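You operate a simulated robot arm through the tools that you are given. There is no shell and no other tool. Be economical: measure what you need, move in short steps, check, and stop when the job is done.

Carry out the task below with a simulated two-armed robot. There is one attempt and no reset: what you move stays moved.

TASK
Put a paper band round the spool that the band card names.
Fine: press arm on, wind to the green band, press arm off again. Where these are worked on the way, their far stop is far enough and under half their travel is too little: press arm.

It is judged by the outcome, as a careful person would: the job done as asked, and still so three seconds after it is handed in. It fails if anything else is knocked over, pushed out of place, dropped, spilled or broken.

THE ROBOT
Two 7-joint arms with two-finger parallel grippers on one trunk, hanging from a carriage that runs on a rail from [-1682, 0] to [498, 0] (x, y) and turns from -6.336 to 5.655 rad about z. Base frame: it is fixed where the carriage stands at the start and does not move with it; the origin is on the floor, on the carriage's upright axis, x ahead of it, y to its left, z up; the surface under the hand at the start is at about z = 820. Lengths are in mm, angles in rad, forces in N, time in s.
The left shoulder is at the start at [40, 161, 1213], the right one opposite. With the tool pointing down near the work surface each hand reaches from about 200 to 760 mm from the robot's upright axis, wherever it stands, measured 20 degrees to its own side. Places, roughly: band knob [700, -300, 900]; nest on the winder plate [800, -400, 900]; press arm [800, -600, 1000]. Payload 4.4 kg a hand.
The tool frame of a hand sits at the grasp point between the pads (the TCP): z along the fingers, y along the line on which they close. The tips reach 23 mm beyond it. Largest opening 94 mm; finger width 38, thickness 10; the body of the gripper, 54 by 96 mm, starts 39 mm behind the TCP.
Orientation is that of the tool frame in the base frame, as [roll, pitch, yaw] about the fixed x, y, z axes, in that order (R = Rz(yaw) Ry(pitch) Rx(roll)). With the fingers straight down and closing along the base's y, the tool's x points along the base's -x, its y along +y and its z along -z.

THE INTERFACE
- The arms move only by the tool nudge_tool. It takes "left_deltas", "right_deltas" or both (then of equal length, played together; a hand with none holds still); each is one flat list of numbers, 7 for each row, row after row: the turn, a rotation vector about the tool's x, y, z in rad, then the shift along the tool's x, y, z in mm, then the finger opening in mm, from 0 to 94. In form: [rx, ry, rz, tx, ty, tz, grip, rx, ry, rz, tx, ty, tz, grip, ...]. A call has 1 to 20 rows; each row is the pose to reach, as a shift and turn from the pose commanded when the call began, along the tool's axes at that moment. Rows are played at 5 a second. More than 50 mm and 0.15 rad between two rows, or a gripper value outside its range, and nothing of the call is played. Where a pose cannot be reached the arm comes as near as it can. A force on the tool above 90 N (or 10 N above the force at the start of the call, whichever is more), or a blocked arm, ends the call early, and 0.2 s more pass. Each finger travels about 45 mm/s and halts on what it meets, pressing with about 23 N; the grip force reading is that of the motor and also rises with nothing between the fingers. The clock runs only during rows and for 0.2 s after the last one: add rows that repeat a pose to give the fingers time. It gives the time, the measured TCP pose, the force on the tool (base axes), the opening and the grip force at its end, in the units of the frame above (readings bear some noise), with the torque about the TCP (base axes, N m) and any sound that the robot's microphone picked up.
- Cameras (640 x 400 px; columns grow to the right, rows downward): "scene" is now at [212.1, -63.8, 1508]; the picture's right is [-0.78, -0.62, 0.00], its down [-0.43, 0.54, -0.72] and it looks along [0.45, -0.56, -0.70] (base axes); focal length 214 px, centre (320, 200). "left" rides on the left gripper at [87, -16, -74] in its tool frame; the picture's right is [0.18, 0.98, 0.00], its down [-0.58, 0.11, -0.81] and it looks along [-0.79, 0.15, 0.59] (tool axes); focal length 243 px, centre (320, 200). "right" rides on the right gripper at [86, 16, -74] in its tool frame; the picture's right is [-0.18, 0.98, 0.00], its down [-0.58, -0.11, -0.81] and it looks along [-0.79, -0.15, 0.59] (tool axes); focal length 243 px, centre (320, 200). There is no depth. A picture from a camera that has moved, and an enlarged one, comes with that camera's place and axes in the base frame and with its lens.
- grab_frame(camera): a new picture of that camera. It takes no simulated time.
- raise_lower(by): slides the trunk up (or, below 0, down) by that many mm; the arms and the scene camera ride with it, the base frame stays. It gives what a move gives, with no picture.
- roll_base(legs): drives the robot by 1 to 6 legs, each [ahead, left, turn to the left] in mm, mm and rad, along the robot's own axes; the way and the turn of a leg run together, so that a leg with both is an arc; at most 1500 mm and 3.142 rad a leg. The arms and the cameras ride along, it lands a little off, and it stops where it bumps. It keeps to its track: a leg is cut to what the track allows. It gives what a move gives.
- head_to(pan, tilt): turns the head with the scene camera to pan (to the left, within 1.501 rad either way) and tilt (down, from -0.506 to 1.204), counted from straight ahead of the robot. It gives what a move gives.
- zoom(camera, box): a new picture of the part [left, top, right, bottom] of that camera's present view, enlarged. It takes no simulated time.
- hand_in(): hands the job in; it is judged then, once.

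Go step by step. Nothing tells you exact positions but the pictures and the camera data: compare them with the known pose of the tool, close in by small moves and look again before you grip or let go. The budget is 120 turns and 108 pictures, counting those below and the enlarged ones. Unless the task says otherwise, let go and move clear before handing in, and close with one line.

The tools are called after "Emit:" as name(argument=value, ...) on one line, values as JSON. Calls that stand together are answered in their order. nudge_tool: Moves the arms, as the interface text tells. Its arguments: {"type":"object","properties":{"left_deltas":{"type":"array"},"right_deltas":{"type":"array"}},"required":[]} The other tools are called the same way: raise_lower (by) slides the trunk up or down; roll_base (legs) drives the base; head_to (pan, tilt) turns the head that bears the scene camera; grab_frame (camera) takes a picture; zoom (camera, box) takes an enlarged picture of a part of a camera's view; hand_in () hands the job in.

At the start:

```text
clock: 0.0
left_ee_pos: [620.1, -10.7, 1355.3]
left_ee_rot: [-3.14, 0.0, -3.141]
left_wrist_force: [0.0, -0.3, -0.4]
left_torque: [0.0, 0.01, 0.01]
left_grip_width: 94.1
left_finger_force: 0.0
right_ee_pos: [382.0, -460.8, 1354.9]
right_ee_rot: [3.141, -0.001, -3.141]
right_wrist_force: [0.0, 0.3, -0.1]
right_torque: [0.03, 0.01, 0.0]
right_grip_width: 94.1
right_finger_force: 0.0
trunk travel left (down, up): [-350.0, 420.0]
robot x, y, heading: [0.8, 0.4, 0.002]
head pan, tilt: [-0.897, 0.77]
```

scene: 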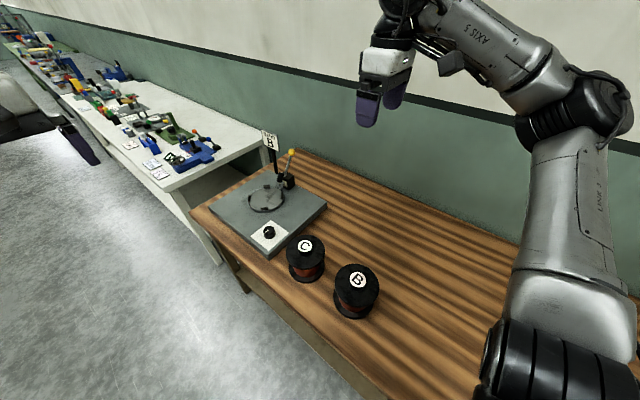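
right: 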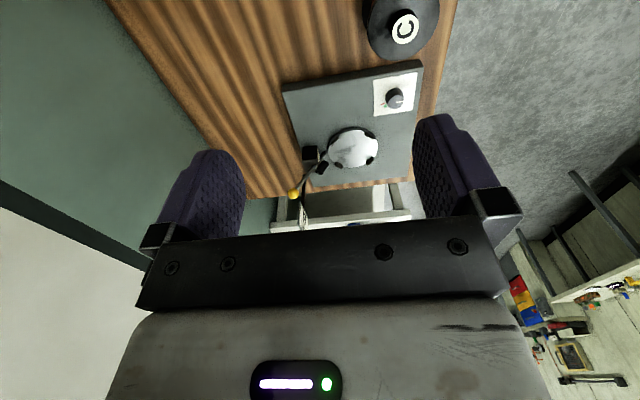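
left: 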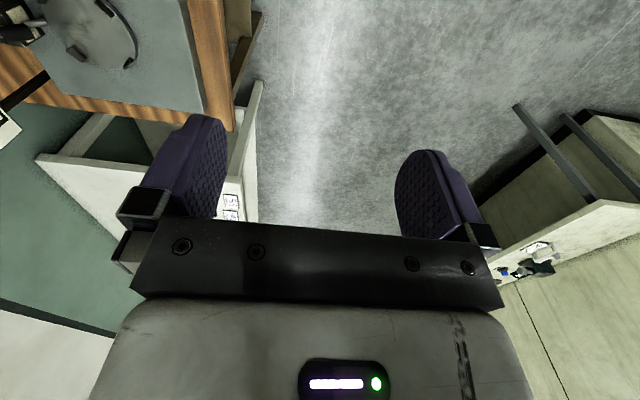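

I see the winder plate with a nest, a white knob panel, a press arm with a yellow tip, a card that seems to say "B", and spools C and B on the bench. I'll zoom in on the details first.

Emit:
zoom(camera="scene", box=[190, 110, 350, 270])

Emit:
zoom(camera="scene", box=[260, 210, 420, 330])

Emit:
zoom(camera="right", box=[270, 0, 450, 240])

```text
2.50 times, centred on (270, 190) of scene
camera zoom: at [212.1, -63.8, 1508.0], right [-0.78, -0.62, 0.0], down [-0.43, 0.54, -0.72], along [0.45, -0.56, -0.7], focal length 536 px, centre (445, 225)
```

zoom: 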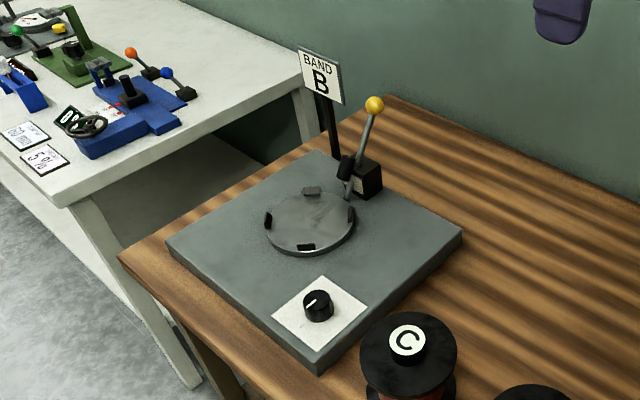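

```text
3.33 times, centred on (340, 270) of scene
camera zoom: at [212.1, -63.8, 1508.0], right [-0.78, -0.62, 0.0], down [-0.43, 0.54, -0.72], along [0.45, -0.56, -0.7], focal length 715 px, centre (253, -33)
```

zoom: 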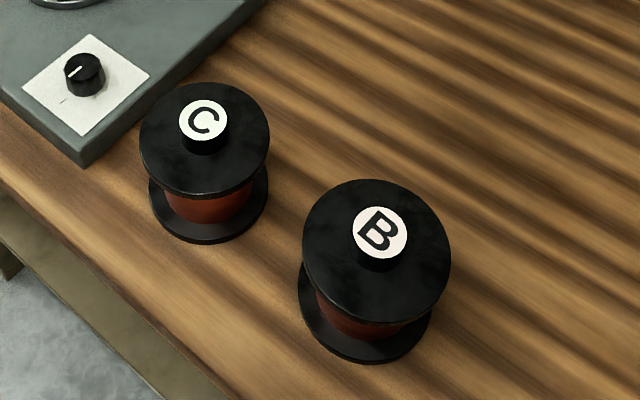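

```text
1.67 times, centred on (360, 120) of right
camera zoom: at [295.0, -444.9, 1428.8], right [0.18, 0.98, 0.0], down [0.58, -0.11, 0.81], along [0.79, -0.15, -0.59], focal length 404 px, centre (253, 333)
```

zoom: 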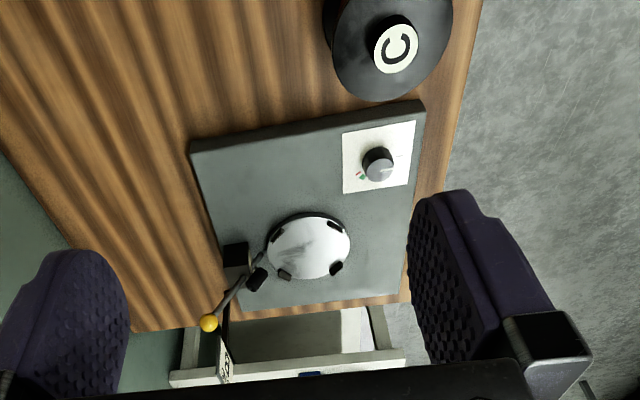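

The band card says B, so spool B is the one. I place B at about (303,-351), C at about (496,-341), the nest at about (822,-448) and the knob at about (671,-333). Next I move the right hand above B to look down on it.

Emit:
nudge_tool(right_deltas=[0, 0, 0, 19, 16, 39, 94, 0, 0, 0, 38, 31, 79, 94, 0, 0, 0, 57, 47, 118, 94, 0, 0, 0, 75, 63, 157, 94, 0, 0, 0, 94, 79, 196, 94, 0, 0, 0, 113, 94, 236, 94, 0, 0, 0, 132, 110, 275, 94])

Emit:
grab_frame(camera="right")

Emit:
grab_frame(camera="scene")

```text
clock: 1.6
left_ee_pos: [619.7, -10.9, 1355.4]
left_ee_rot: [-3.141, 0.0, -3.141]
left_wrist_force: [-0.4, -0.5, 0.3]
left_torque: [0.02, -0.03, -0.02]
left_grip_width: 94.1
left_finger_force: 0.0
right_ee_pos: [283.3, -370.3, 1081.5]
right_ee_rot: [3.142, -0.001, 3.141]
right_wrist_force: [0.2, 0.8, -0.7]
right_torque: [0.02, -0.02, -0.04]
right_grip_width: 93.8
right_finger_force: 0.1
right hand out of reach, approached as far as the arm can: row 6, 7
trunk travel left (down, up): [-350.0, 420.0]
robot x, y, heading: [1.2, -0.9, 0.0]
head pan, tilt: [-0.897, 0.77]
```

```text
101 pictures are left
camera right: at [197.2, -353.5, 1155.9], right [0.18, 0.98, 0.0], down [0.58, -0.11, 0.81], along [0.79, -0.15, -0.59], focal length 243 px, centre (320, 200)
```

right: 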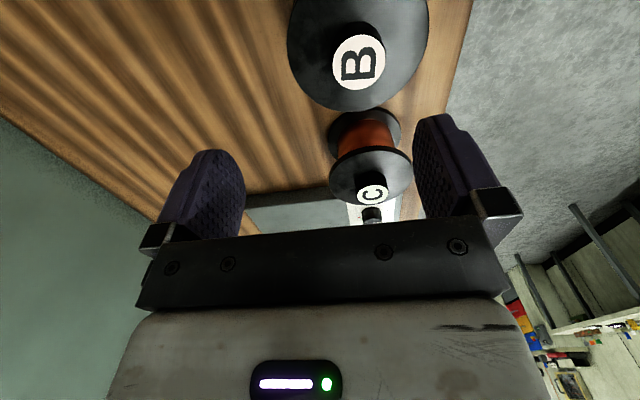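

```text
100 pictures are left
camera scene: at [212.2, -63.6, 1508.1], right [-0.78, -0.62, 0.0], down [-0.43, 0.54, -0.72], along [0.45, -0.56, -0.7], focal length 214 px, centre (320, 200)
```

scene: 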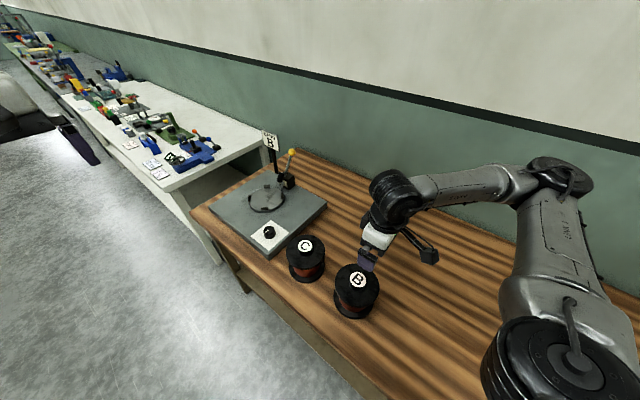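

B's button top triangulates to about (299,-340,940). The hand was at the inner edge of its reach there, so I roll the carriage back for a better posture.

Emit:
roll_base(legs=[[-170, 0, 0]])

```text
clock: 3.1
left_ee_pos: [452.8, -12.7, 1355.9]
left_ee_rot: [3.142, 0.0, -3.141]
left_wrist_force: [-0.8, -0.6, -0.4]
left_torque: [0.02, -0.03, 0.03]
left_grip_width: 94.0
left_finger_force: 0.0
right_ee_pos: [114.3, -370.0, 1082.0]
right_ee_rot: [-3.14, -0.002, -3.141]
right_wrist_force: [-0.5, -0.1, 0.7]
right_torque: [-0.03, -0.05, 0.0]
right_grip_width: 93.8
right_finger_force: 0.0
trunk travel left (down, up): [-350.0, 420.0]
robot x, y, heading: [-167.2, 0.2, -0.004]
head pan, tilt: [-0.897, 0.77]
```

Emit:
nudge_tool(right_deltas=[0, 0, 0, -40, 5, 10, 94, 0, 0, 0, -80, 10, 20, 94, 0, 0, 0, -120, 15, 30, 94, 0, 0, 0, -160, 20, 40, 94, 0, 0, 0, -160, 20, 40, 94])

Emit:
grab_frame(camera="right")

```text
clock: 4.3
left_ee_pos: [452.7, -11.6, 1355.8]
left_ee_rot: [-3.141, -0.001, -3.141]
left_wrist_force: [-0.5, 0.0, 0.0]
left_torque: [-0.02, 0.04, 0.0]
left_grip_width: 93.7
left_finger_force: 0.0
right_ee_pos: [275.5, -351.3, 1040.1]
right_ee_rot: [-3.139, -0.003, 3.14]
right_wrist_force: [0.1, -0.3, -0.7]
right_torque: [0.0, -0.03, 0.01]
right_grip_width: 94.1
right_finger_force: 0.1
trunk travel left (down, up): [-350.0, 420.0]
robot x, y, heading: [-167.9, 3.3, -0.003]
head pan, tilt: [-0.897, 0.77]
```

```text
99 pictures are left
camera right: at [189.1, -335.8, 1114.4], right [0.19, 0.98, 0.0], down [0.58, -0.11, 0.81], along [0.79, -0.15, -0.59], focal length 243 px, centre (320, 200)
```

right: 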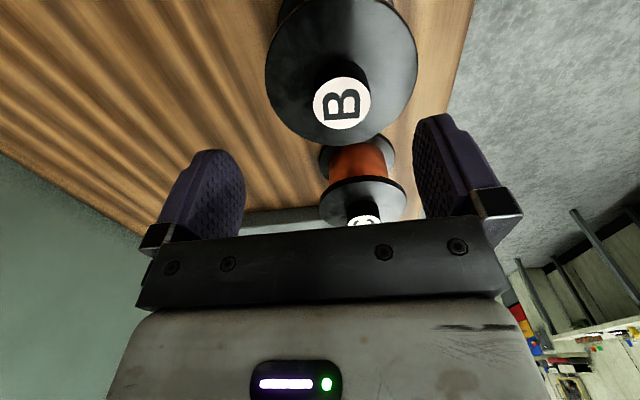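

B's button centre comes out at (298,-339), top near 940, flange near 912. I align above it and lower partway.

Emit:
nudge_tool(right_deltas=[0, 0, 0, -22.5, 12, 0, 94, 0, 0, 0, -22.5, 12, 30, 94, 0, 0, 0, -22.5, 12, 60, 94, 0, 0, 0, -22.5, 12, 60, 94])

Emit:
grab_frame(camera="right")

Emit:
zoom(camera="scene", box=[300, 200, 600, 390])

```text
clock: 5.3
left_ee_pos: [452.8, -11.7, 1355.8]
left_ee_rot: [3.141, -0.001, -3.141]
left_wrist_force: [0.3, -0.1, 0.0]
left_torque: [0.03, -0.02, 0.0]
left_grip_width: 94.1
left_finger_force: 0.0
right_ee_pos: [297.0, -339.9, 980.9]
right_ee_rot: [-3.141, -0.001, 3.141]
right_wrist_force: [0.0, 0.8, -0.1]
right_torque: [-0.01, -0.03, 0.03]
right_grip_width: 93.9
right_finger_force: 0.2
trunk travel left (down, up): [-350.0, 420.0]
robot x, y, heading: [-168.6, -2.5, 0.003]
head pan, tilt: [-0.897, 0.77]
```

```text
98 pictures are left
camera right: at [210.0, -323.1, 1054.7], right [0.19, 0.98, 0.0], down [0.58, -0.11, 0.81], along [0.79, -0.15, -0.59], focal length 243 px, centre (320, 200)
```

right: 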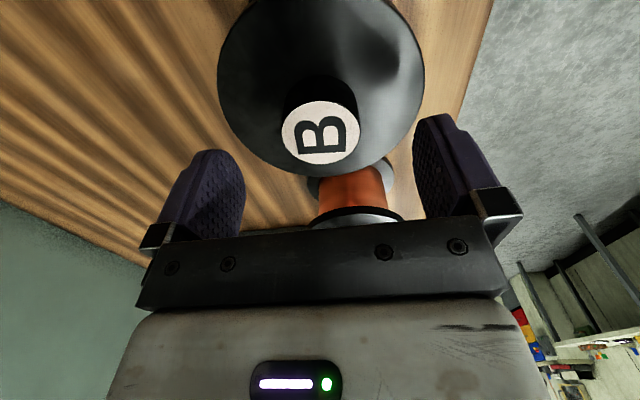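

```text
2.11 times, centred on (450, 295) of scene
camera zoom: at [43.8, -64.1, 1508.0], right [-0.78, -0.62, 0.0], down [-0.43, 0.54, -0.72], along [0.45, -0.56, -0.7], focal length 452 px, centre (46, 0)
```

zoom: 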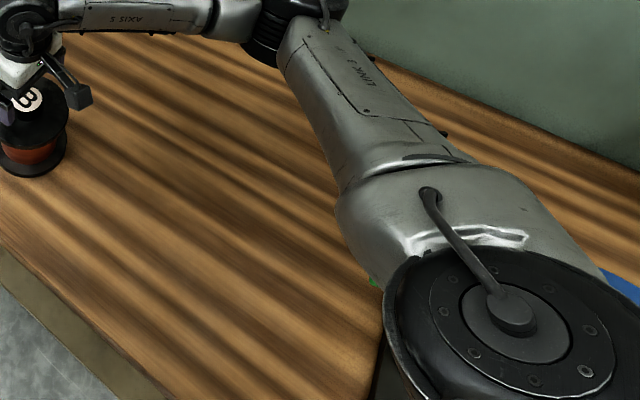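

Alignment is good (button at (299,-339.5)). I lower to TCP z≈940 and close.

Emit:
nudge_tool(right_deltas=[0, 0, 0, -2, 0, 20, 94, 0, 0, 0, -2, 0, 40, 94, 0, 0, 0, -2, 0, 40, 94, 0, 0, 0, -2, 0, 40, 40, 0, 0, 0, -2, 0, 40, 35, 0, 0, 0, -2, 0, 40, 35, 0, 0, 0, -2, 0, 40, 35, 0, 0, 0, -2, 0, 40, 35])

Emit:
grab_frame(camera="right")

```text
clock: 7.1
left_ee_pos: [454.7, -12.3, 1356.5]
left_ee_rot: [-3.14, 0.002, 3.141]
left_wrist_force: [-0.4, 0.3, -0.5]
left_torque: [-0.03, 0.02, 0.02]
left_grip_width: 94.0
left_finger_force: 0.1
right_ee_pos: [301.2, -339.3, 943.1]
right_ee_rot: [3.142, 0.003, 3.141]
right_wrist_force: [-1.1, 1.1, 27.3]
right_torque: [-0.29, -0.09, 0.14]
right_grip_width: 45.9
right_finger_force: 22.7
trunk travel left (down, up): [-350.0, 420.0]
robot x, y, heading: [-167.2, -0.1, 0.002]
head pan, tilt: [-0.897, 0.77]
```

```text
96 pictures are left
camera right: at [214.4, -323.3, 1016.9], right [0.18, 0.98, 0.0], down [0.58, -0.11, 0.81], along [0.79, -0.15, -0.59], focal length 243 px, centre (320, 200)
```

right: 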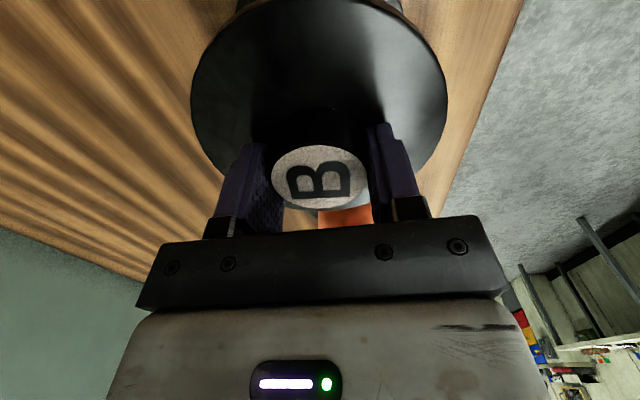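

Gripped (45.9 mm); the tips touch the flange lightly. Now I lift straight up and check the hold.

Emit:
nudge_tool(right_deltas=[0, 0, 0, 0, 0, -10, 30, 0, 0, 0, 0, 0, -35, 30, 0, 0, 0, 0, 0, -70, 30, 0, 0, 0, 0, 0, -110, 30, 0, 0, 0, 0, 0, -150, 30, 0, 0, 0, 0, 0, -190, 30, 0, 0, 0, 0, 0, -215, 30, 0, 0, 0, 0, 0, -215, 30])

Emit:
grab_frame(camera="right")

Emit:
grab_frame(camera="scene")

```text
clock: 8.9
left_ee_pos: [451.5, -12.2, 1354.4]
left_ee_rot: [3.141, 0.0, 3.141]
left_wrist_force: [-0.7, 0.2, -0.3]
left_torque: [0.01, 0.03, 0.05]
left_grip_width: 94.0
left_finger_force: 0.1
right_ee_pos: [298.2, -340.5, 1155.7]
right_ee_rot: [3.141, -0.002, 3.139]
right_wrist_force: [0.9, 0.6, -8.8]
right_torque: [0.02, -0.01, 0.02]
right_grip_width: 45.5
right_finger_force: 22.8
trunk travel left (down, up): [-350.0, 420.0]
robot x, y, heading: [-168.3, 0.1, -0.002]
head pan, tilt: [-0.897, 0.77]
```

```text
95 pictures are left
camera right: at [212.2, -324.1, 1229.8], right [0.19, 0.98, 0.0], down [0.58, -0.11, 0.81], along [0.79, -0.15, -0.59], focal length 243 px, centre (320, 200)
```

right: 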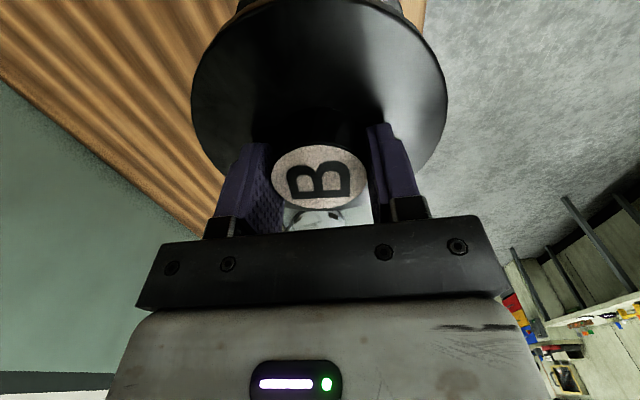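

```text
94 pictures are left
camera scene: at [43.4, -63.6, 1507.8], right [-0.78, -0.62, 0.0], down [-0.43, 0.54, -0.72], along [0.45, -0.56, -0.7], focal length 214 px, centre (320, 200)
```

scene: 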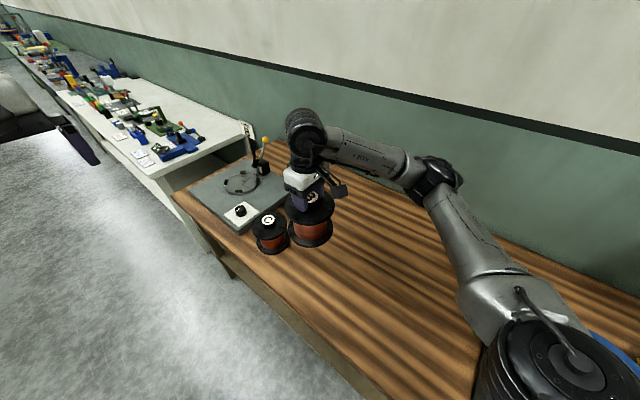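

The spool hangs securely (about 0.9 kg). The press arm ball is at about (787,-596,1035) and the card at about (976,-638,1006), both clear of the path. I roll ahead to the winder.

Emit:
roll_base(legs=[[500, 0, 0]])

Emit:
head_to(pan=-0.75, tilt=0.85)

Emit:
grab_frame(camera="scene")

Emit:
grab_frame(camera="right")

Emit:
grab_frame(camera="left")

```text
clock: 11.8
left_ee_pos: [945.3, -4.5, 1354.9]
left_ee_rot: [3.14, 0.002, -3.129]
left_wrist_force: [1.0, 0.1, 0.3]
left_torque: [0.0, 0.03, -0.05]
left_grip_width: 93.9
left_finger_force: 0.1
right_ee_pos: [794.7, -336.0, 1155.2]
right_ee_rot: [-3.141, 0.0, -3.13]
right_wrist_force: [1.3, 0.2, -8.3]
right_torque: [0.01, 0.01, -0.04]
right_grip_width: 45.7
right_finger_force: 23.3
trunk travel left (down, up): [-350.0, 420.0]
robot x, y, heading: [322.2, 5.2, 0.011]
head pan, tilt: [-0.897, 0.77]
```

```text
clock: 12.5
left_ee_pos: [943.5, -3.7, 1355.7]
left_ee_rot: [3.142, 0.001, -3.13]
left_wrist_force: [0.2, 0.5, 0.0]
left_torque: [0.04, -0.02, -0.02]
left_grip_width: 94.1
left_finger_force: 0.1
right_ee_pos: [793.5, -333.7, 1154.6]
right_ee_rot: [-3.142, -0.002, -3.133]
right_wrist_force: [0.0, -0.6, -8.9]
right_torque: [0.03, -0.01, 0.02]
right_grip_width: 45.8
right_finger_force: 23.1
trunk travel left (down, up): [-350.0, 420.0]
robot x, y, heading: [326.3, 1.2, 0.009]
head pan, tilt: [-0.75, 0.85]
```

```text
93 pictures are left
camera scene: at [541.1, -50.4, 1501.4], right [-0.67, -0.74, 0.0], down [-0.56, 0.51, -0.66], along [0.49, -0.44, -0.75], focal length 214 px, centre (320, 200)
```

scene: 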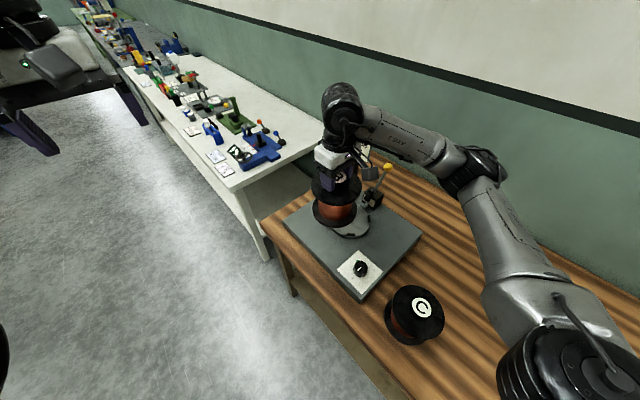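

```text
92 pictures are left
camera right: at [707.3, -319.7, 1229.4], right [0.17, 0.98, 0.0], down [0.58, -0.1, 0.81], along [0.79, -0.14, -0.59], focal length 243 px, centre (320, 200)
```

right: 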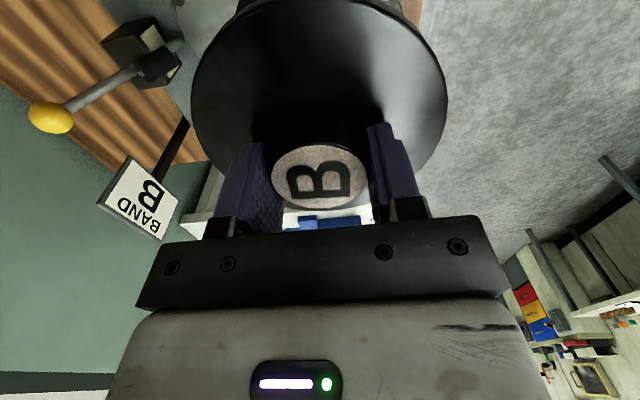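

```text
91 pictures are left
camera left: at [857.2, -21.9, 1429.2], right [-0.2, 0.98, 0.0], down [0.58, 0.12, 0.81], along [0.79, 0.16, -0.59], focal length 243 px, centre (320, 200)
```

left: 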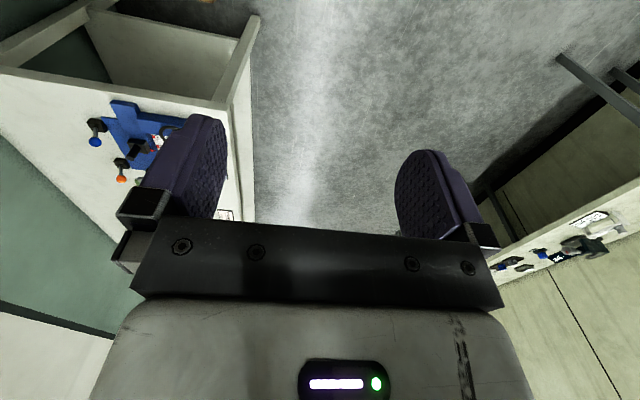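

I'm over the winder with the spool. Let me zoom on the nest in the scene view to refine the relative position.

Emit:
zoom(camera="scene", box=[270, 150, 430, 300])

```text
2.67 times, centred on (350, 225) of scene
camera zoom: at [541.1, -50.4, 1501.4], right [-0.67, -0.74, 0.0], down [-0.56, 0.51, -0.66], along [0.49, -0.44, -0.75], focal length 572 px, centre (240, 133)
```

zoom: 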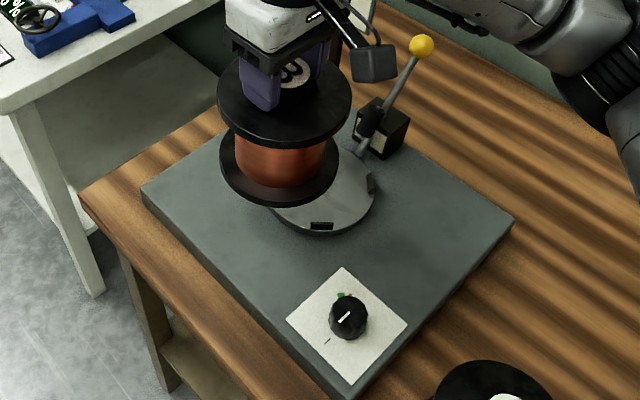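

The nest looks to be centred around (805,-438) with its surface near z 870, and the pad at (806,-534,930) stays clear. I move over it at hover height and compare in pictures.

Emit:
nudge_tool(right_deltas=[0, 0, 0, -4, -35, 0, 30, 0, 0, 0, -8, -70, 0, 30, 0, 0, 0, -11, -101, 0, 30, 0, 0, 0, -11, -101, 40, 30, 0, 0, 0, -11, -101, 80, 30, 0, 0, 0, -11, -101, 100, 30, 0, 0, 0, -11, -101, 100, 30])

Emit:
zoom(camera="scene", box=[290, 140, 430, 240])

Emit:
grab_frame(camera="right")

```text
clock: 14.1
left_ee_pos: [943.1, -3.5, 1355.6]
left_ee_rot: [3.141, 0.0, -3.131]
left_wrist_force: [0.4, -0.6, 0.5]
left_torque: [0.0, -0.06, -0.01]
left_grip_width: 94.0
left_finger_force: 0.0
right_ee_pos: [805.1, -434.0, 1055.4]
right_ee_rot: [-3.14, -0.002, -3.13]
right_wrist_force: [0.0, -1.3, -8.1]
right_torque: [-0.01, -0.04, 0.02]
right_grip_width: 45.7
right_finger_force: 22.6
trunk travel left (down, up): [-350.0, 420.0]
robot x, y, heading: [322.8, -2.2, 0.014]
head pan, tilt: [-0.75, 0.85]
```

```text
4.00 times, centred on (360, 190) of scene
camera zoom: at [541.2, -50.4, 1501.5], right [-0.67, -0.74, 0.0], down [-0.56, 0.51, -0.66], along [0.49, -0.44, -0.75], focal length 858 px, centre (160, 240)
```

zoom: 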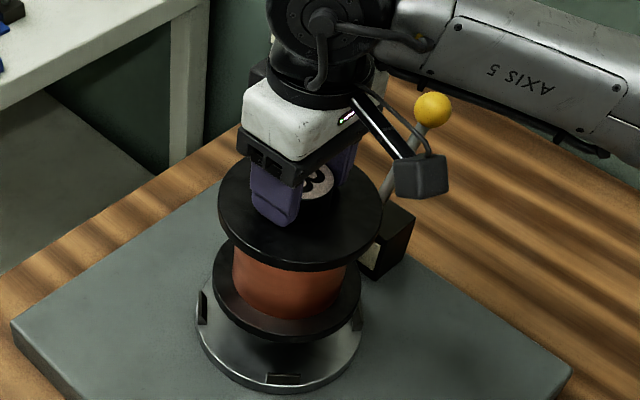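

```text
88 pictures are left
camera right: at [718.9, -419.1, 1129.2], right [0.17, 0.98, 0.0], down [0.58, -0.1, 0.81], along [0.79, -0.14, -0.59], focal length 243 px, centre (320, 200)
```

right: 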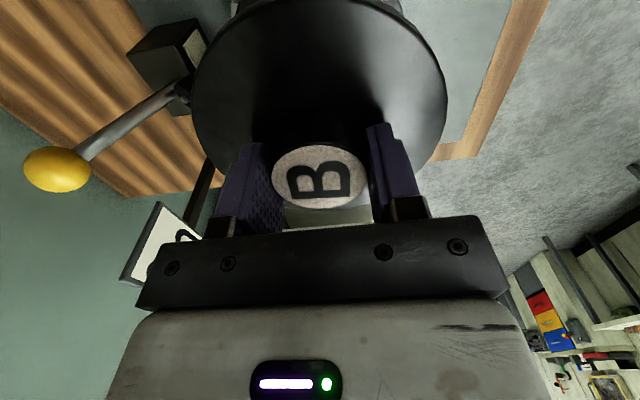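

Lateral alignment looks close. I zoom in further on the disc to measure the other direction.

Emit:
zoom(camera="scene", box=[332, 195, 388, 240])

```text
8.89 times, centred on (360, 218) of scene
camera zoom: at [541.2, -50.4, 1501.5], right [-0.67, -0.74, 0.0], down [-0.56, 0.51, -0.66], along [0.49, -0.44, -0.75], focal length 1906 px, centre (-36, 44)
```

zoom: 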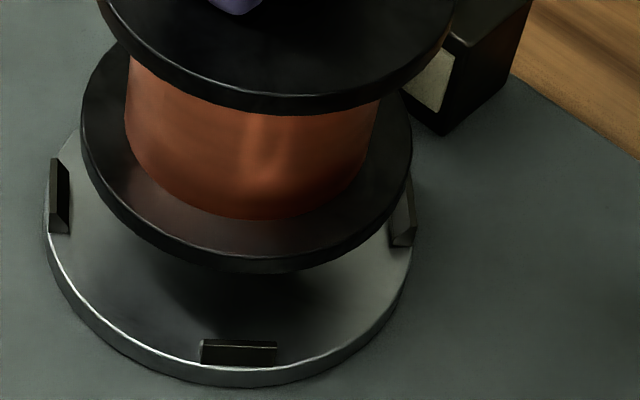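

Measured centres: nest ≈ (810.5,-442.5), spool axis ≈ (804,-435). I correct by (+6.5,-7.5) and lower to just above the clips.

Emit:
nudge_tool(right_deltas=[0, 0, 0, -6.5, -7.5, 0, 30, 0, 0, 0, -6.5, -7.5, 20, 30, 0, 0, 0, -6.5, -7.5, 38, 30, 0, 0, 0, -6.5, -7.5, 38, 30])

Emit:
zoom(camera="scene", box=[332, 195, 388, 240])

```text
clock: 15.1
left_ee_pos: [944.4, -3.2, 1354.8]
left_ee_rot: [3.14, -0.001, -3.129]
left_wrist_force: [-0.1, -1.2, 0.6]
left_torque: [0.0, -0.04, 0.02]
left_grip_width: 93.8
left_finger_force: 0.1
right_ee_pos: [813.1, -442.7, 1017.8]
right_ee_rot: [3.14, -0.001, -3.131]
right_wrist_force: [0.7, 0.6, -8.8]
right_torque: [0.0, 0.01, -0.01]
right_grip_width: 45.6
right_finger_force: 23.1
trunk travel left (down, up): [-350.0, 420.0]
robot x, y, heading: [318.8, 0.8, 0.006]
head pan, tilt: [-0.75, 0.85]
```

```text
8.89 times, centred on (360, 218) of scene
camera zoom: at [541.2, -50.3, 1501.4], right [-0.67, -0.74, 0.0], down [-0.56, 0.51, -0.66], along [0.49, -0.44, -0.75], focal length 1906 px, centre (-36, 44)
```

zoom: 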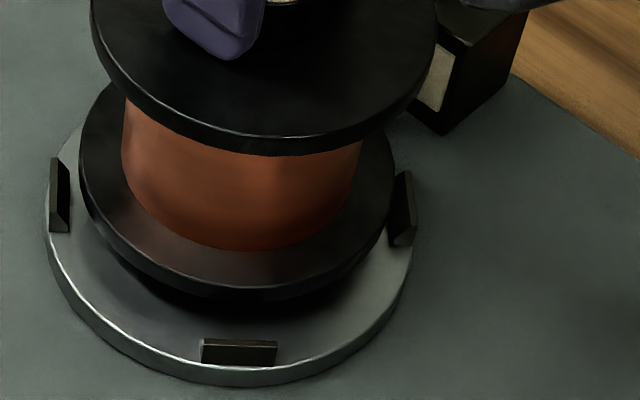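

Small residual correction of about (-2,+0.5); lowering further toward seating.

Emit:
nudge_tool(right_deltas=[0, 0, 0, 2, 0.5, 0, 30, 0, 0, 0, 2, 0.5, 6, 30, 0, 0, 0, 2, 0.5, 11, 30, 0, 0, 0, 2, 0.5, 11, 30])

Emit:
zoom(camera="scene", box=[332, 195, 388, 240])

```text
clock: 16.1
left_ee_pos: [944.4, -4.2, 1354.9]
left_ee_rot: [3.141, 0.0, -3.13]
left_wrist_force: [0.0, 0.0, -0.7]
left_torque: [-0.02, 0.0, 0.0]
left_grip_width: 94.4
left_finger_force: 0.0
right_ee_pos: [810.5, -442.4, 1005.2]
right_ee_rot: [3.141, -0.003, -3.132]
right_wrist_force: [0.1, -0.4, -8.8]
right_torque: [-0.01, -0.04, 0.02]
right_grip_width: 45.6
right_finger_force: 22.6
trunk travel left (down, up): [-350.0, 420.0]
robot x, y, heading: [323.4, 1.5, 0.01]
head pan, tilt: [-0.75, 0.85]
```

```text
8.89 times, centred on (360, 218) of scene
camera zoom: at [541.2, -50.3, 1501.4], right [-0.67, -0.74, 0.0], down [-0.56, 0.51, -0.66], along [0.49, -0.44, -0.75], focal length 1906 px, centre (-36, 44)
```

zoom: 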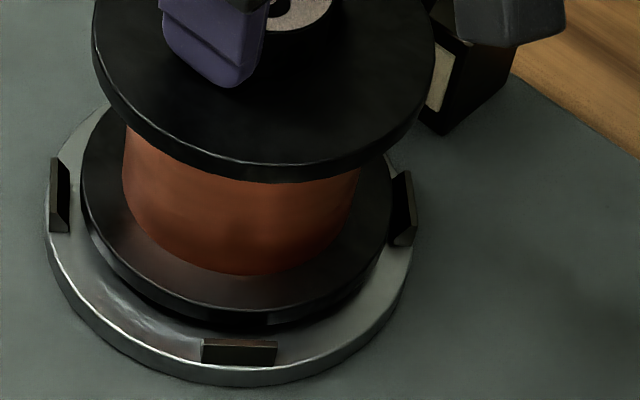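

Emit:
nudge_tool(right_deltas=[0, 0, 0, 0, 0, 3, 30, 0, 0, 0, 0, 0, 7, 30, 0, 0, 0, 0, 0, 7, 30])

Emit:
zoom(camera="scene", box=[332, 195, 388, 240])

```text
clock: 16.9
left_ee_pos: [942.9, -4.0, 1354.8]
left_ee_rot: [3.141, 0.001, -3.131]
left_wrist_force: [0.0, -0.4, 0.8]
left_torque: [-0.02, 0.01, -0.02]
left_grip_width: 94.0
left_finger_force: 0.2
right_ee_pos: [811.2, -441.5, 998.3]
right_ee_rot: [3.142, -0.002, -3.128]
right_wrist_force: [0.2, 0.3, -9.0]
right_torque: [-0.05, -0.02, -0.02]
right_grip_width: 45.6
right_finger_force: 23.5
trunk travel left (down, up): [-350.0, 420.0]
robot x, y, heading: [322.4, 1.7, 0.013]
head pan, tilt: [-0.75, 0.85]
```

```text
8.89 times, centred on (360, 218) of scene
camera zoom: at [541.2, -50.3, 1501.4], right [-0.67, -0.74, 0.0], down [-0.56, 0.51, -0.66], along [0.49, -0.44, -0.75], focal length 1906 px, centre (-36, 44)
```

zoom: 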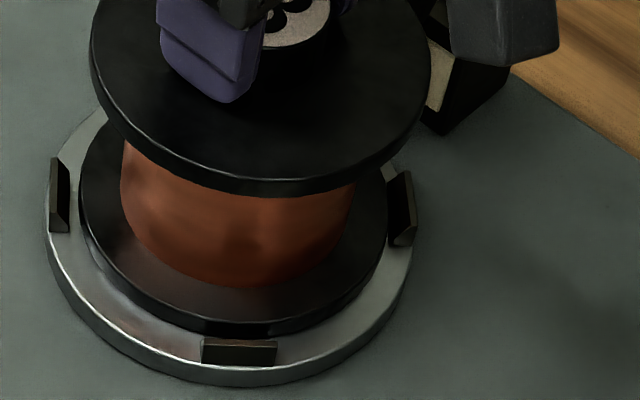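

Flange is centred between the clips, still a few mm above the disc. I continue down gently until contact.

Emit:
nudge_tool(right_deltas=[0, 0, 0, 0.3, 0.6, 2, 30, 0, 0, 0, 0.3, 0.6, 4, 30, 0, 0, 0, 0.3, 0.6, 4, 30])

Emit:
zoom(camera="scene", box=[332, 195, 388, 240])

```text
clock: 17.7
left_ee_pos: [944.8, -4.4, 1355.7]
left_ee_rot: [-3.14, 0.0, -3.13]
left_wrist_force: [0.5, -0.3, -0.1]
left_torque: [-0.02, 0.01, -0.02]
left_grip_width: 94.1
left_finger_force: 0.1
right_ee_pos: [811.9, -442.7, 996.8]
right_ee_rot: [3.14, 0.002, -3.128]
right_wrist_force: [-6.5, 4.7, 17.4]
right_torque: [-0.18, 0.37, -0.1]
right_grip_width: 45.8
right_finger_force: 23.1
trunk travel left (down, up): [-350.0, 420.0]
robot x, y, heading: [319.4, 1.0, 0.011]
head pan, tilt: [-0.75, 0.85]
```

```text
8.89 times, centred on (360, 218) of scene
camera zoom: at [541.5, -50.7, 1501.9], right [-0.67, -0.74, 0.0], down [-0.56, 0.51, -0.66], along [0.49, -0.44, -0.75], focal length 1906 px, centre (-36, 44)
```

zoom: 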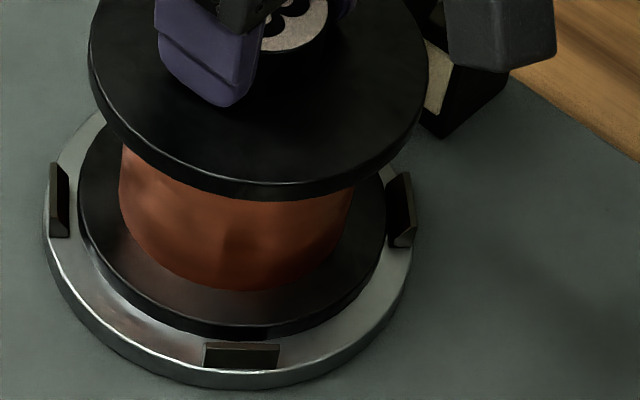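

Contact has a sideways component pushing back toward the camera, so the flange likely rides on the back clip's slope. I lift slightly, shift about 2.5 mm that way and lower again.

Emit:
nudge_tool(right_deltas=[0, 0, 0, 0, 0, -3, 30, 0, 0, 0, 1.6, 1.8, -3, 30, 0, 0, 0, 1.6, 1.8, 0, 30, 0, 0, 0, 1.6, 1.8, 3, 30, 0, 0, 0, 1.6, 1.8, 3, 30])

Emit:
zoom(camera="scene", box=[332, 195, 388, 240])

```text
clock: 18.9
left_ee_pos: [944.8, -5.2, 1357.8]
left_ee_rot: [3.142, 0.001, -3.131]
left_wrist_force: [1.4, -0.8, 0.4]
left_torque: [0.0, 0.0, 0.01]
left_grip_width: 93.9
left_finger_force: 0.0
right_ee_pos: [809.1, -441.0, 996.3]
right_ee_rot: [-3.141, 0.003, -3.129]
right_wrist_force: [-15.8, 13.8, 53.2]
right_torque: [-0.32, 1.34, -0.15]
right_grip_width: 45.8
right_finger_force: 23.3
trunk travel left (down, up): [-350.0, 420.0]
robot x, y, heading: [321.1, -0.0, 0.01]
head pan, tilt: [-0.75, 0.85]
```

```text
8.89 times, centred on (360, 218) of scene
camera zoom: at [541.7, -51.1, 1502.4], right [-0.67, -0.74, 0.0], down [-0.55, 0.51, -0.66], along [0.49, -0.45, -0.75], focal length 1906 px, centre (-36, 44)
```

zoom: 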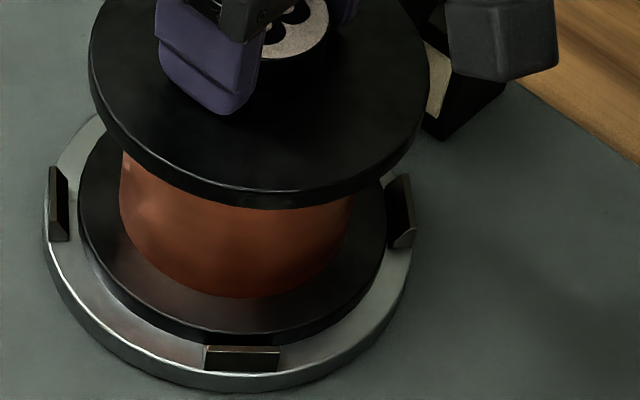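

Height is unchanged with more force, so the spool is sitting on the disc floor. I relieve the pressing before checking.

Emit:
nudge_tool(right_deltas=[0, 0, 0, 0, 0, -2, 30, 0, 0, 0, 0, 0, -4, 30, 0, 0, 0, 0, 0, -4, 30])

Emit:
zoom(camera="scene", box=[332, 195, 388, 240])

Emit:
grab_frame(camera="right")

```text
clock: 19.7
left_ee_pos: [943.8, -4.8, 1355.6]
left_ee_rot: [-3.139, 0.002, -3.13]
left_wrist_force: [0.8, -1.0, 0.1]
left_torque: [-0.02, -0.01, -0.01]
left_grip_width: 93.8
left_finger_force: 0.1
right_ee_pos: [810.2, -442.5, 997.2]
right_ee_rot: [-3.141, -0.001, -3.131]
right_wrist_force: [-8.7, 4.5, 28.4]
right_torque: [0.76, -0.29, -0.07]
right_grip_width: 45.8
right_finger_force: 23.6
trunk travel left (down, up): [-350.0, 420.0]
robot x, y, heading: [323.7, 1.4, 0.009]
head pan, tilt: [-0.75, 0.85]
```

```text
8.89 times, centred on (360, 218) of scene
camera zoom: at [541.9, -51.2, 1501.5], right [-0.67, -0.74, 0.0], down [-0.55, 0.51, -0.66], along [0.49, -0.45, -0.75], focal length 1906 px, centre (-36, 44)
```

zoom: 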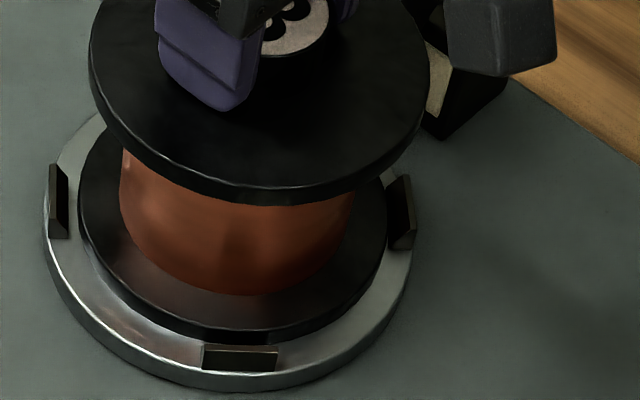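

```text
80 pictures are left
camera right: at [723.7, -426.3, 1071.0], right [0.17, 0.98, 0.0], down [0.58, -0.1, 0.81], along [0.79, -0.14, -0.59], focal length 243 px, centre (320, 200)
```

right: 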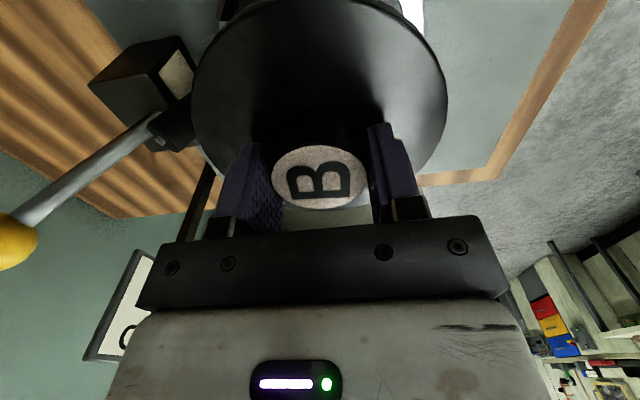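

Emit:
nudge_tool(right_deltas=[0, 0, 0, 0, 0, -1.8, 30, 0, 0, 0, 0, 0, -1.8, 48, 0, 0, 0, 0, 0, -1.8, 60, 0, 0, 0, 0, 0, -1.8, 94, 0, 0, 0, 0, 0, -1.8, 94, 0, 0, 0, 0, 0, -1.8, 94, 0, 0, 0, 0, 0, -1.8, 94])

Emit:
zoom(camera="scene", box=[332, 195, 388, 240])

```text
clock: 21.3
left_ee_pos: [944.9, -4.5, 1355.7]
left_ee_rot: [-3.141, -0.002, -3.128]
left_wrist_force: [-0.9, -0.4, -0.2]
left_torque: [0.04, 0.01, 0.01]
left_grip_width: 94.0
left_finger_force: 0.1
right_ee_pos: [809.9, -439.6, 999.1]
right_ee_rot: [3.14, 0.0, -3.129]
right_wrist_force: [0.1, 0.6, 0.1]
right_torque: [0.0, 0.02, 0.01]
right_grip_width: 94.0
right_finger_force: 0.1
trunk travel left (down, up): [-350.0, 420.0]
robot x, y, heading: [321.9, 1.9, 0.012]
head pan, tilt: [-0.75, 0.85]
```

```text
8.89 times, centred on (360, 218) of scene
camera zoom: at [541.5, -50.6, 1501.6], right [-0.67, -0.74, 0.0], down [-0.56, 0.51, -0.66], along [0.49, -0.44, -0.75], focal length 1906 px, centre (-36, 44)
```

zoom: 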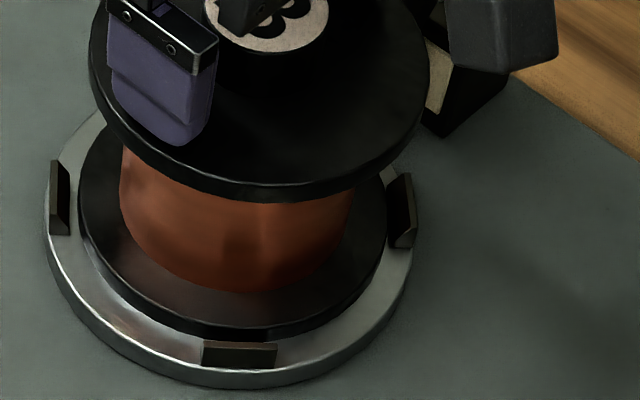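

Released; the spool stands in the nest between the clips. I raise the hand clear and view the press arm and knob.

Emit:
nudge_tool(right_deltas=[0, 0, 0, 0, 0, -40, 94, 0, 0, 0, 0, 0, -80, 94, 0, 0, 0, 0, 0, -120, 94, 0, 0, 0, 45, 15, -140, 94, 0, 0, 0, 85, 40, -160, 94, 0, 0, 0, 125, 65, -180, 94, 0, 0, 0, 125, 65, -180, 94])

Emit:
zoom(camera="scene", box=[310, 140, 430, 240])

Emit:
grab_frame(camera="right")

Emit:
zoom(camera="scene", box=[330, 240, 390, 300])

```text
refused: row 4 steps farther than a row can; nothing moved
```

```text
4.00 times, centred on (370, 190) of scene
camera zoom: at [541.5, -50.6, 1501.6], right [-0.67, -0.74, 0.0], down [-0.56, 0.51, -0.66], along [0.49, -0.44, -0.75], focal length 858 px, centre (120, 240)
```

zoom: 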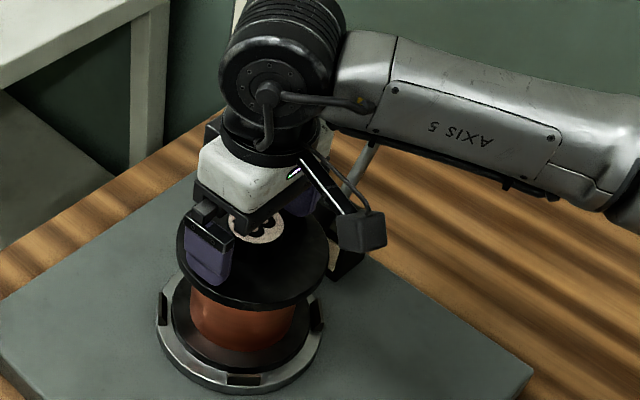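

```text
77 pictures are left
camera right: at [722.9, -424.8, 1072.8], right [0.17, 0.98, 0.0], down [0.58, -0.1, 0.81], along [0.79, -0.14, -0.59], focal length 243 px, centre (320, 200)
```

right: 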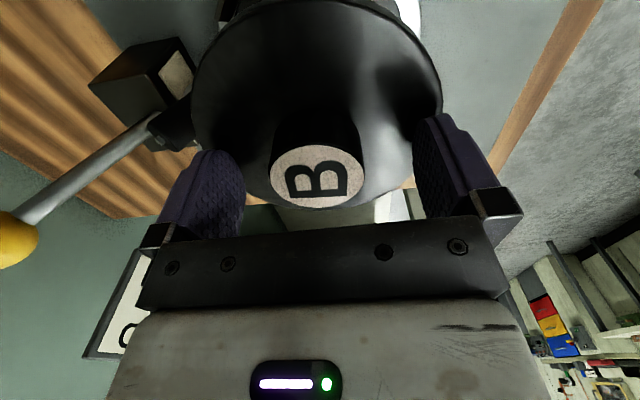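

```text
6.67 times, centred on (360, 270) of scene
camera zoom: at [541.5, -50.6, 1501.6], right [-0.67, -0.74, 0.0], down [-0.56, 0.51, -0.66], along [0.49, -0.44, -0.75], focal length 1430 px, centre (53, -267)
```

zoom: 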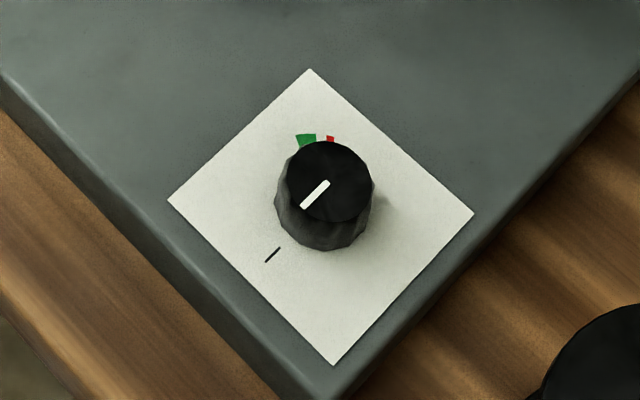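

Emit:
nudge_tool(right_deltas=[0, 0, 0, 0, 0, -40, 94, 0, 0, 0, 0, 0, -80, 94, 0, 0, 0, 0, 0, -120, 94, 0, 0, 0, 0, 0, -160, 94, 0, 0, 0, 40, 20, -170, 94, 0, 0, 0, 80, 40, -180, 94, 0, 0, 0, 120, 60, -180, 94, 0, 0, 0, 120, 60, -180, 94])

Emit:
zoom(camera="scene", box=[310, 140, 430, 240])

Emit:
grab_frame(camera="right")

```text
clock: 23.1
left_ee_pos: [944.9, -4.8, 1356.8]
left_ee_rot: [3.141, 0.001, -3.129]
left_wrist_force: [0.3, 0.9, -0.1]
left_torque: [-0.02, 0.0, -0.03]
left_grip_width: 94.1
left_finger_force: 0.0
right_ee_pos: [689.1, -384.5, 1177.6]
right_ee_rot: [3.141, -0.001, -3.131]
right_wrist_force: [0.3, 0.1, -0.1]
right_torque: [0.02, -0.01, 0.03]
right_grip_width: 94.0
right_finger_force: 0.2
trunk travel left (down, up): [-350.0, 420.0]
robot x, y, heading: [321.5, -0.5, 0.012]
head pan, tilt: [-0.75, 0.85]
```

```text
4.00 times, centred on (370, 190) of scene
camera zoom: at [541.9, -50.7, 1501.7], right [-0.67, -0.74, 0.0], down [-0.56, 0.51, -0.66], along [0.49, -0.44, -0.75], focal length 858 px, centre (120, 240)
```

zoom: 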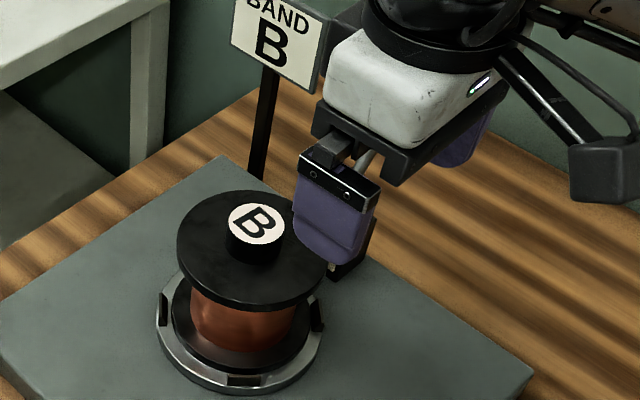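

```text
74 pictures are left
camera right: at [602.5, -368.4, 1252.0], right [0.17, 0.98, 0.0], down [0.58, -0.1, 0.81], along [0.79, -0.14, -0.59], focal length 243 px, centre (320, 200)
```

right: 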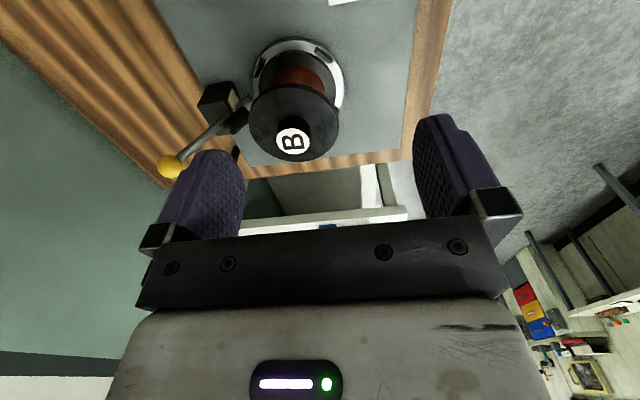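

Let me zoom the right camera on the spool and press arm.

Emit:
zoom(camera="right", box=[140, 20, 380, 190])

```text
2.35 times, centred on (260, 105) of right
camera zoom: at [602.5, -368.4, 1252.0], right [0.17, 0.98, 0.0], down [0.58, -0.1, 0.81], along [0.79, -0.14, -0.59], focal length 571 px, centre (461, 424)
```

zoom: 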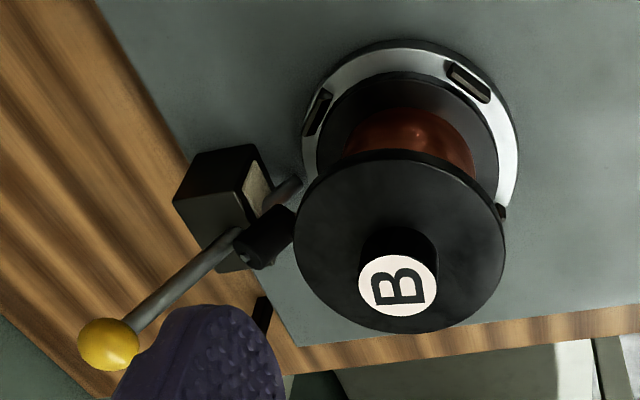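

The ball of the press arm is at about (787,-593,1038), rod base near (815,-535,857), leaning away from the spool. I'll roll closer so the right hand can straddle the ball with the fingers.

Emit:
roll_base(legs=[[110, 0, 0]])

Emit:
head_to(pan=-0.85, tilt=0.8)

Emit:
grab_frame(camera="scene")

```text
clock: 24.2
left_ee_pos: [1051.1, -4.2, 1354.6]
left_ee_rot: [3.141, 0.001, -3.129]
left_wrist_force: [0.3, -0.5, 0.5]
left_torque: [0.0, -0.02, 0.02]
left_grip_width: 93.7
left_finger_force: 0.0
right_ee_pos: [796.7, -383.8, 1177.6]
right_ee_rot: [-3.14, -0.002, -3.129]
right_wrist_force: [0.5, 0.2, 0.4]
right_torque: [0.0, 0.03, -0.03]
right_grip_width: 94.2
right_finger_force: 0.0
trunk travel left (down, up): [-350.0, 420.0]
robot x, y, heading: [431.7, 2.2, 0.005]
head pan, tilt: [-0.75, 0.85]
```

```text
clock: 24.9
left_ee_pos: [1050.7, -3.7, 1354.2]
left_ee_rot: [-3.141, 0.0, -3.13]
left_wrist_force: [-0.3, 0.2, -0.1]
left_torque: [0.01, 0.0, -0.01]
left_grip_width: 93.7
left_finger_force: 0.0
right_ee_pos: [796.6, -383.0, 1177.4]
right_ee_rot: [-3.14, -0.002, -3.129]
right_wrist_force: [-0.4, -0.2, 0.7]
right_torque: [0.0, -0.01, 0.02]
right_grip_width: 93.9
right_finger_force: 0.1
trunk travel left (down, up): [-350.0, 420.0]
robot x, y, heading: [426.6, 2.3, 0.011]
head pan, tilt: [-0.85, 0.799]
```

```text
72 pictures are left
camera scene: at [644.1, -57.7, 1505.5], right [-0.74, -0.67, 0.0], down [-0.48, 0.53, -0.7], along [0.47, -0.52, -0.72], focal length 214 px, centre (320, 200)
```

scene: 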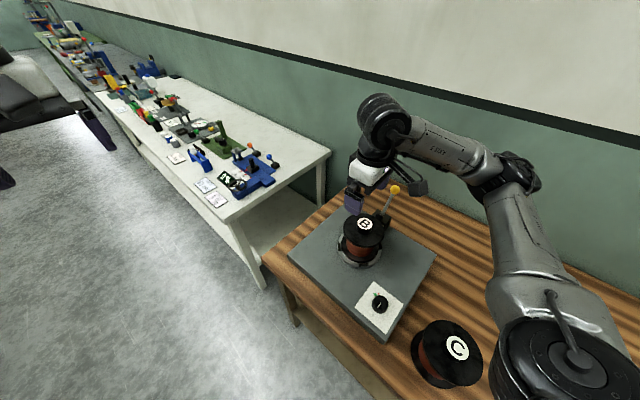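

Emit:
zoom(camera="scene", box=[330, 150, 430, 280])

```text
3.08 times, centred on (380, 215) of scene
camera zoom: at [644.1, -57.7, 1505.5], right [-0.74, -0.67, 0.0], down [-0.48, 0.53, -0.7], along [0.47, -0.52, -0.72], focal length 660 px, centre (135, 154)
```

zoom: 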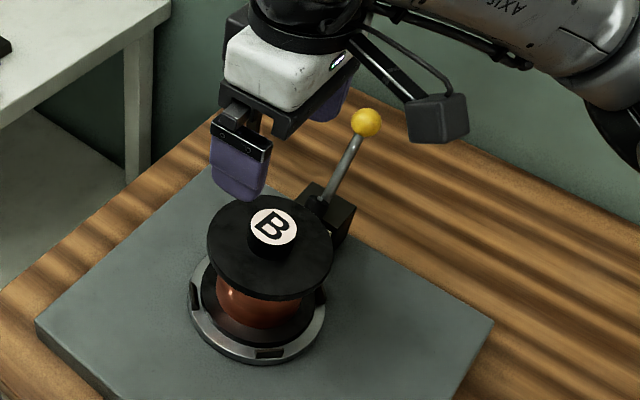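

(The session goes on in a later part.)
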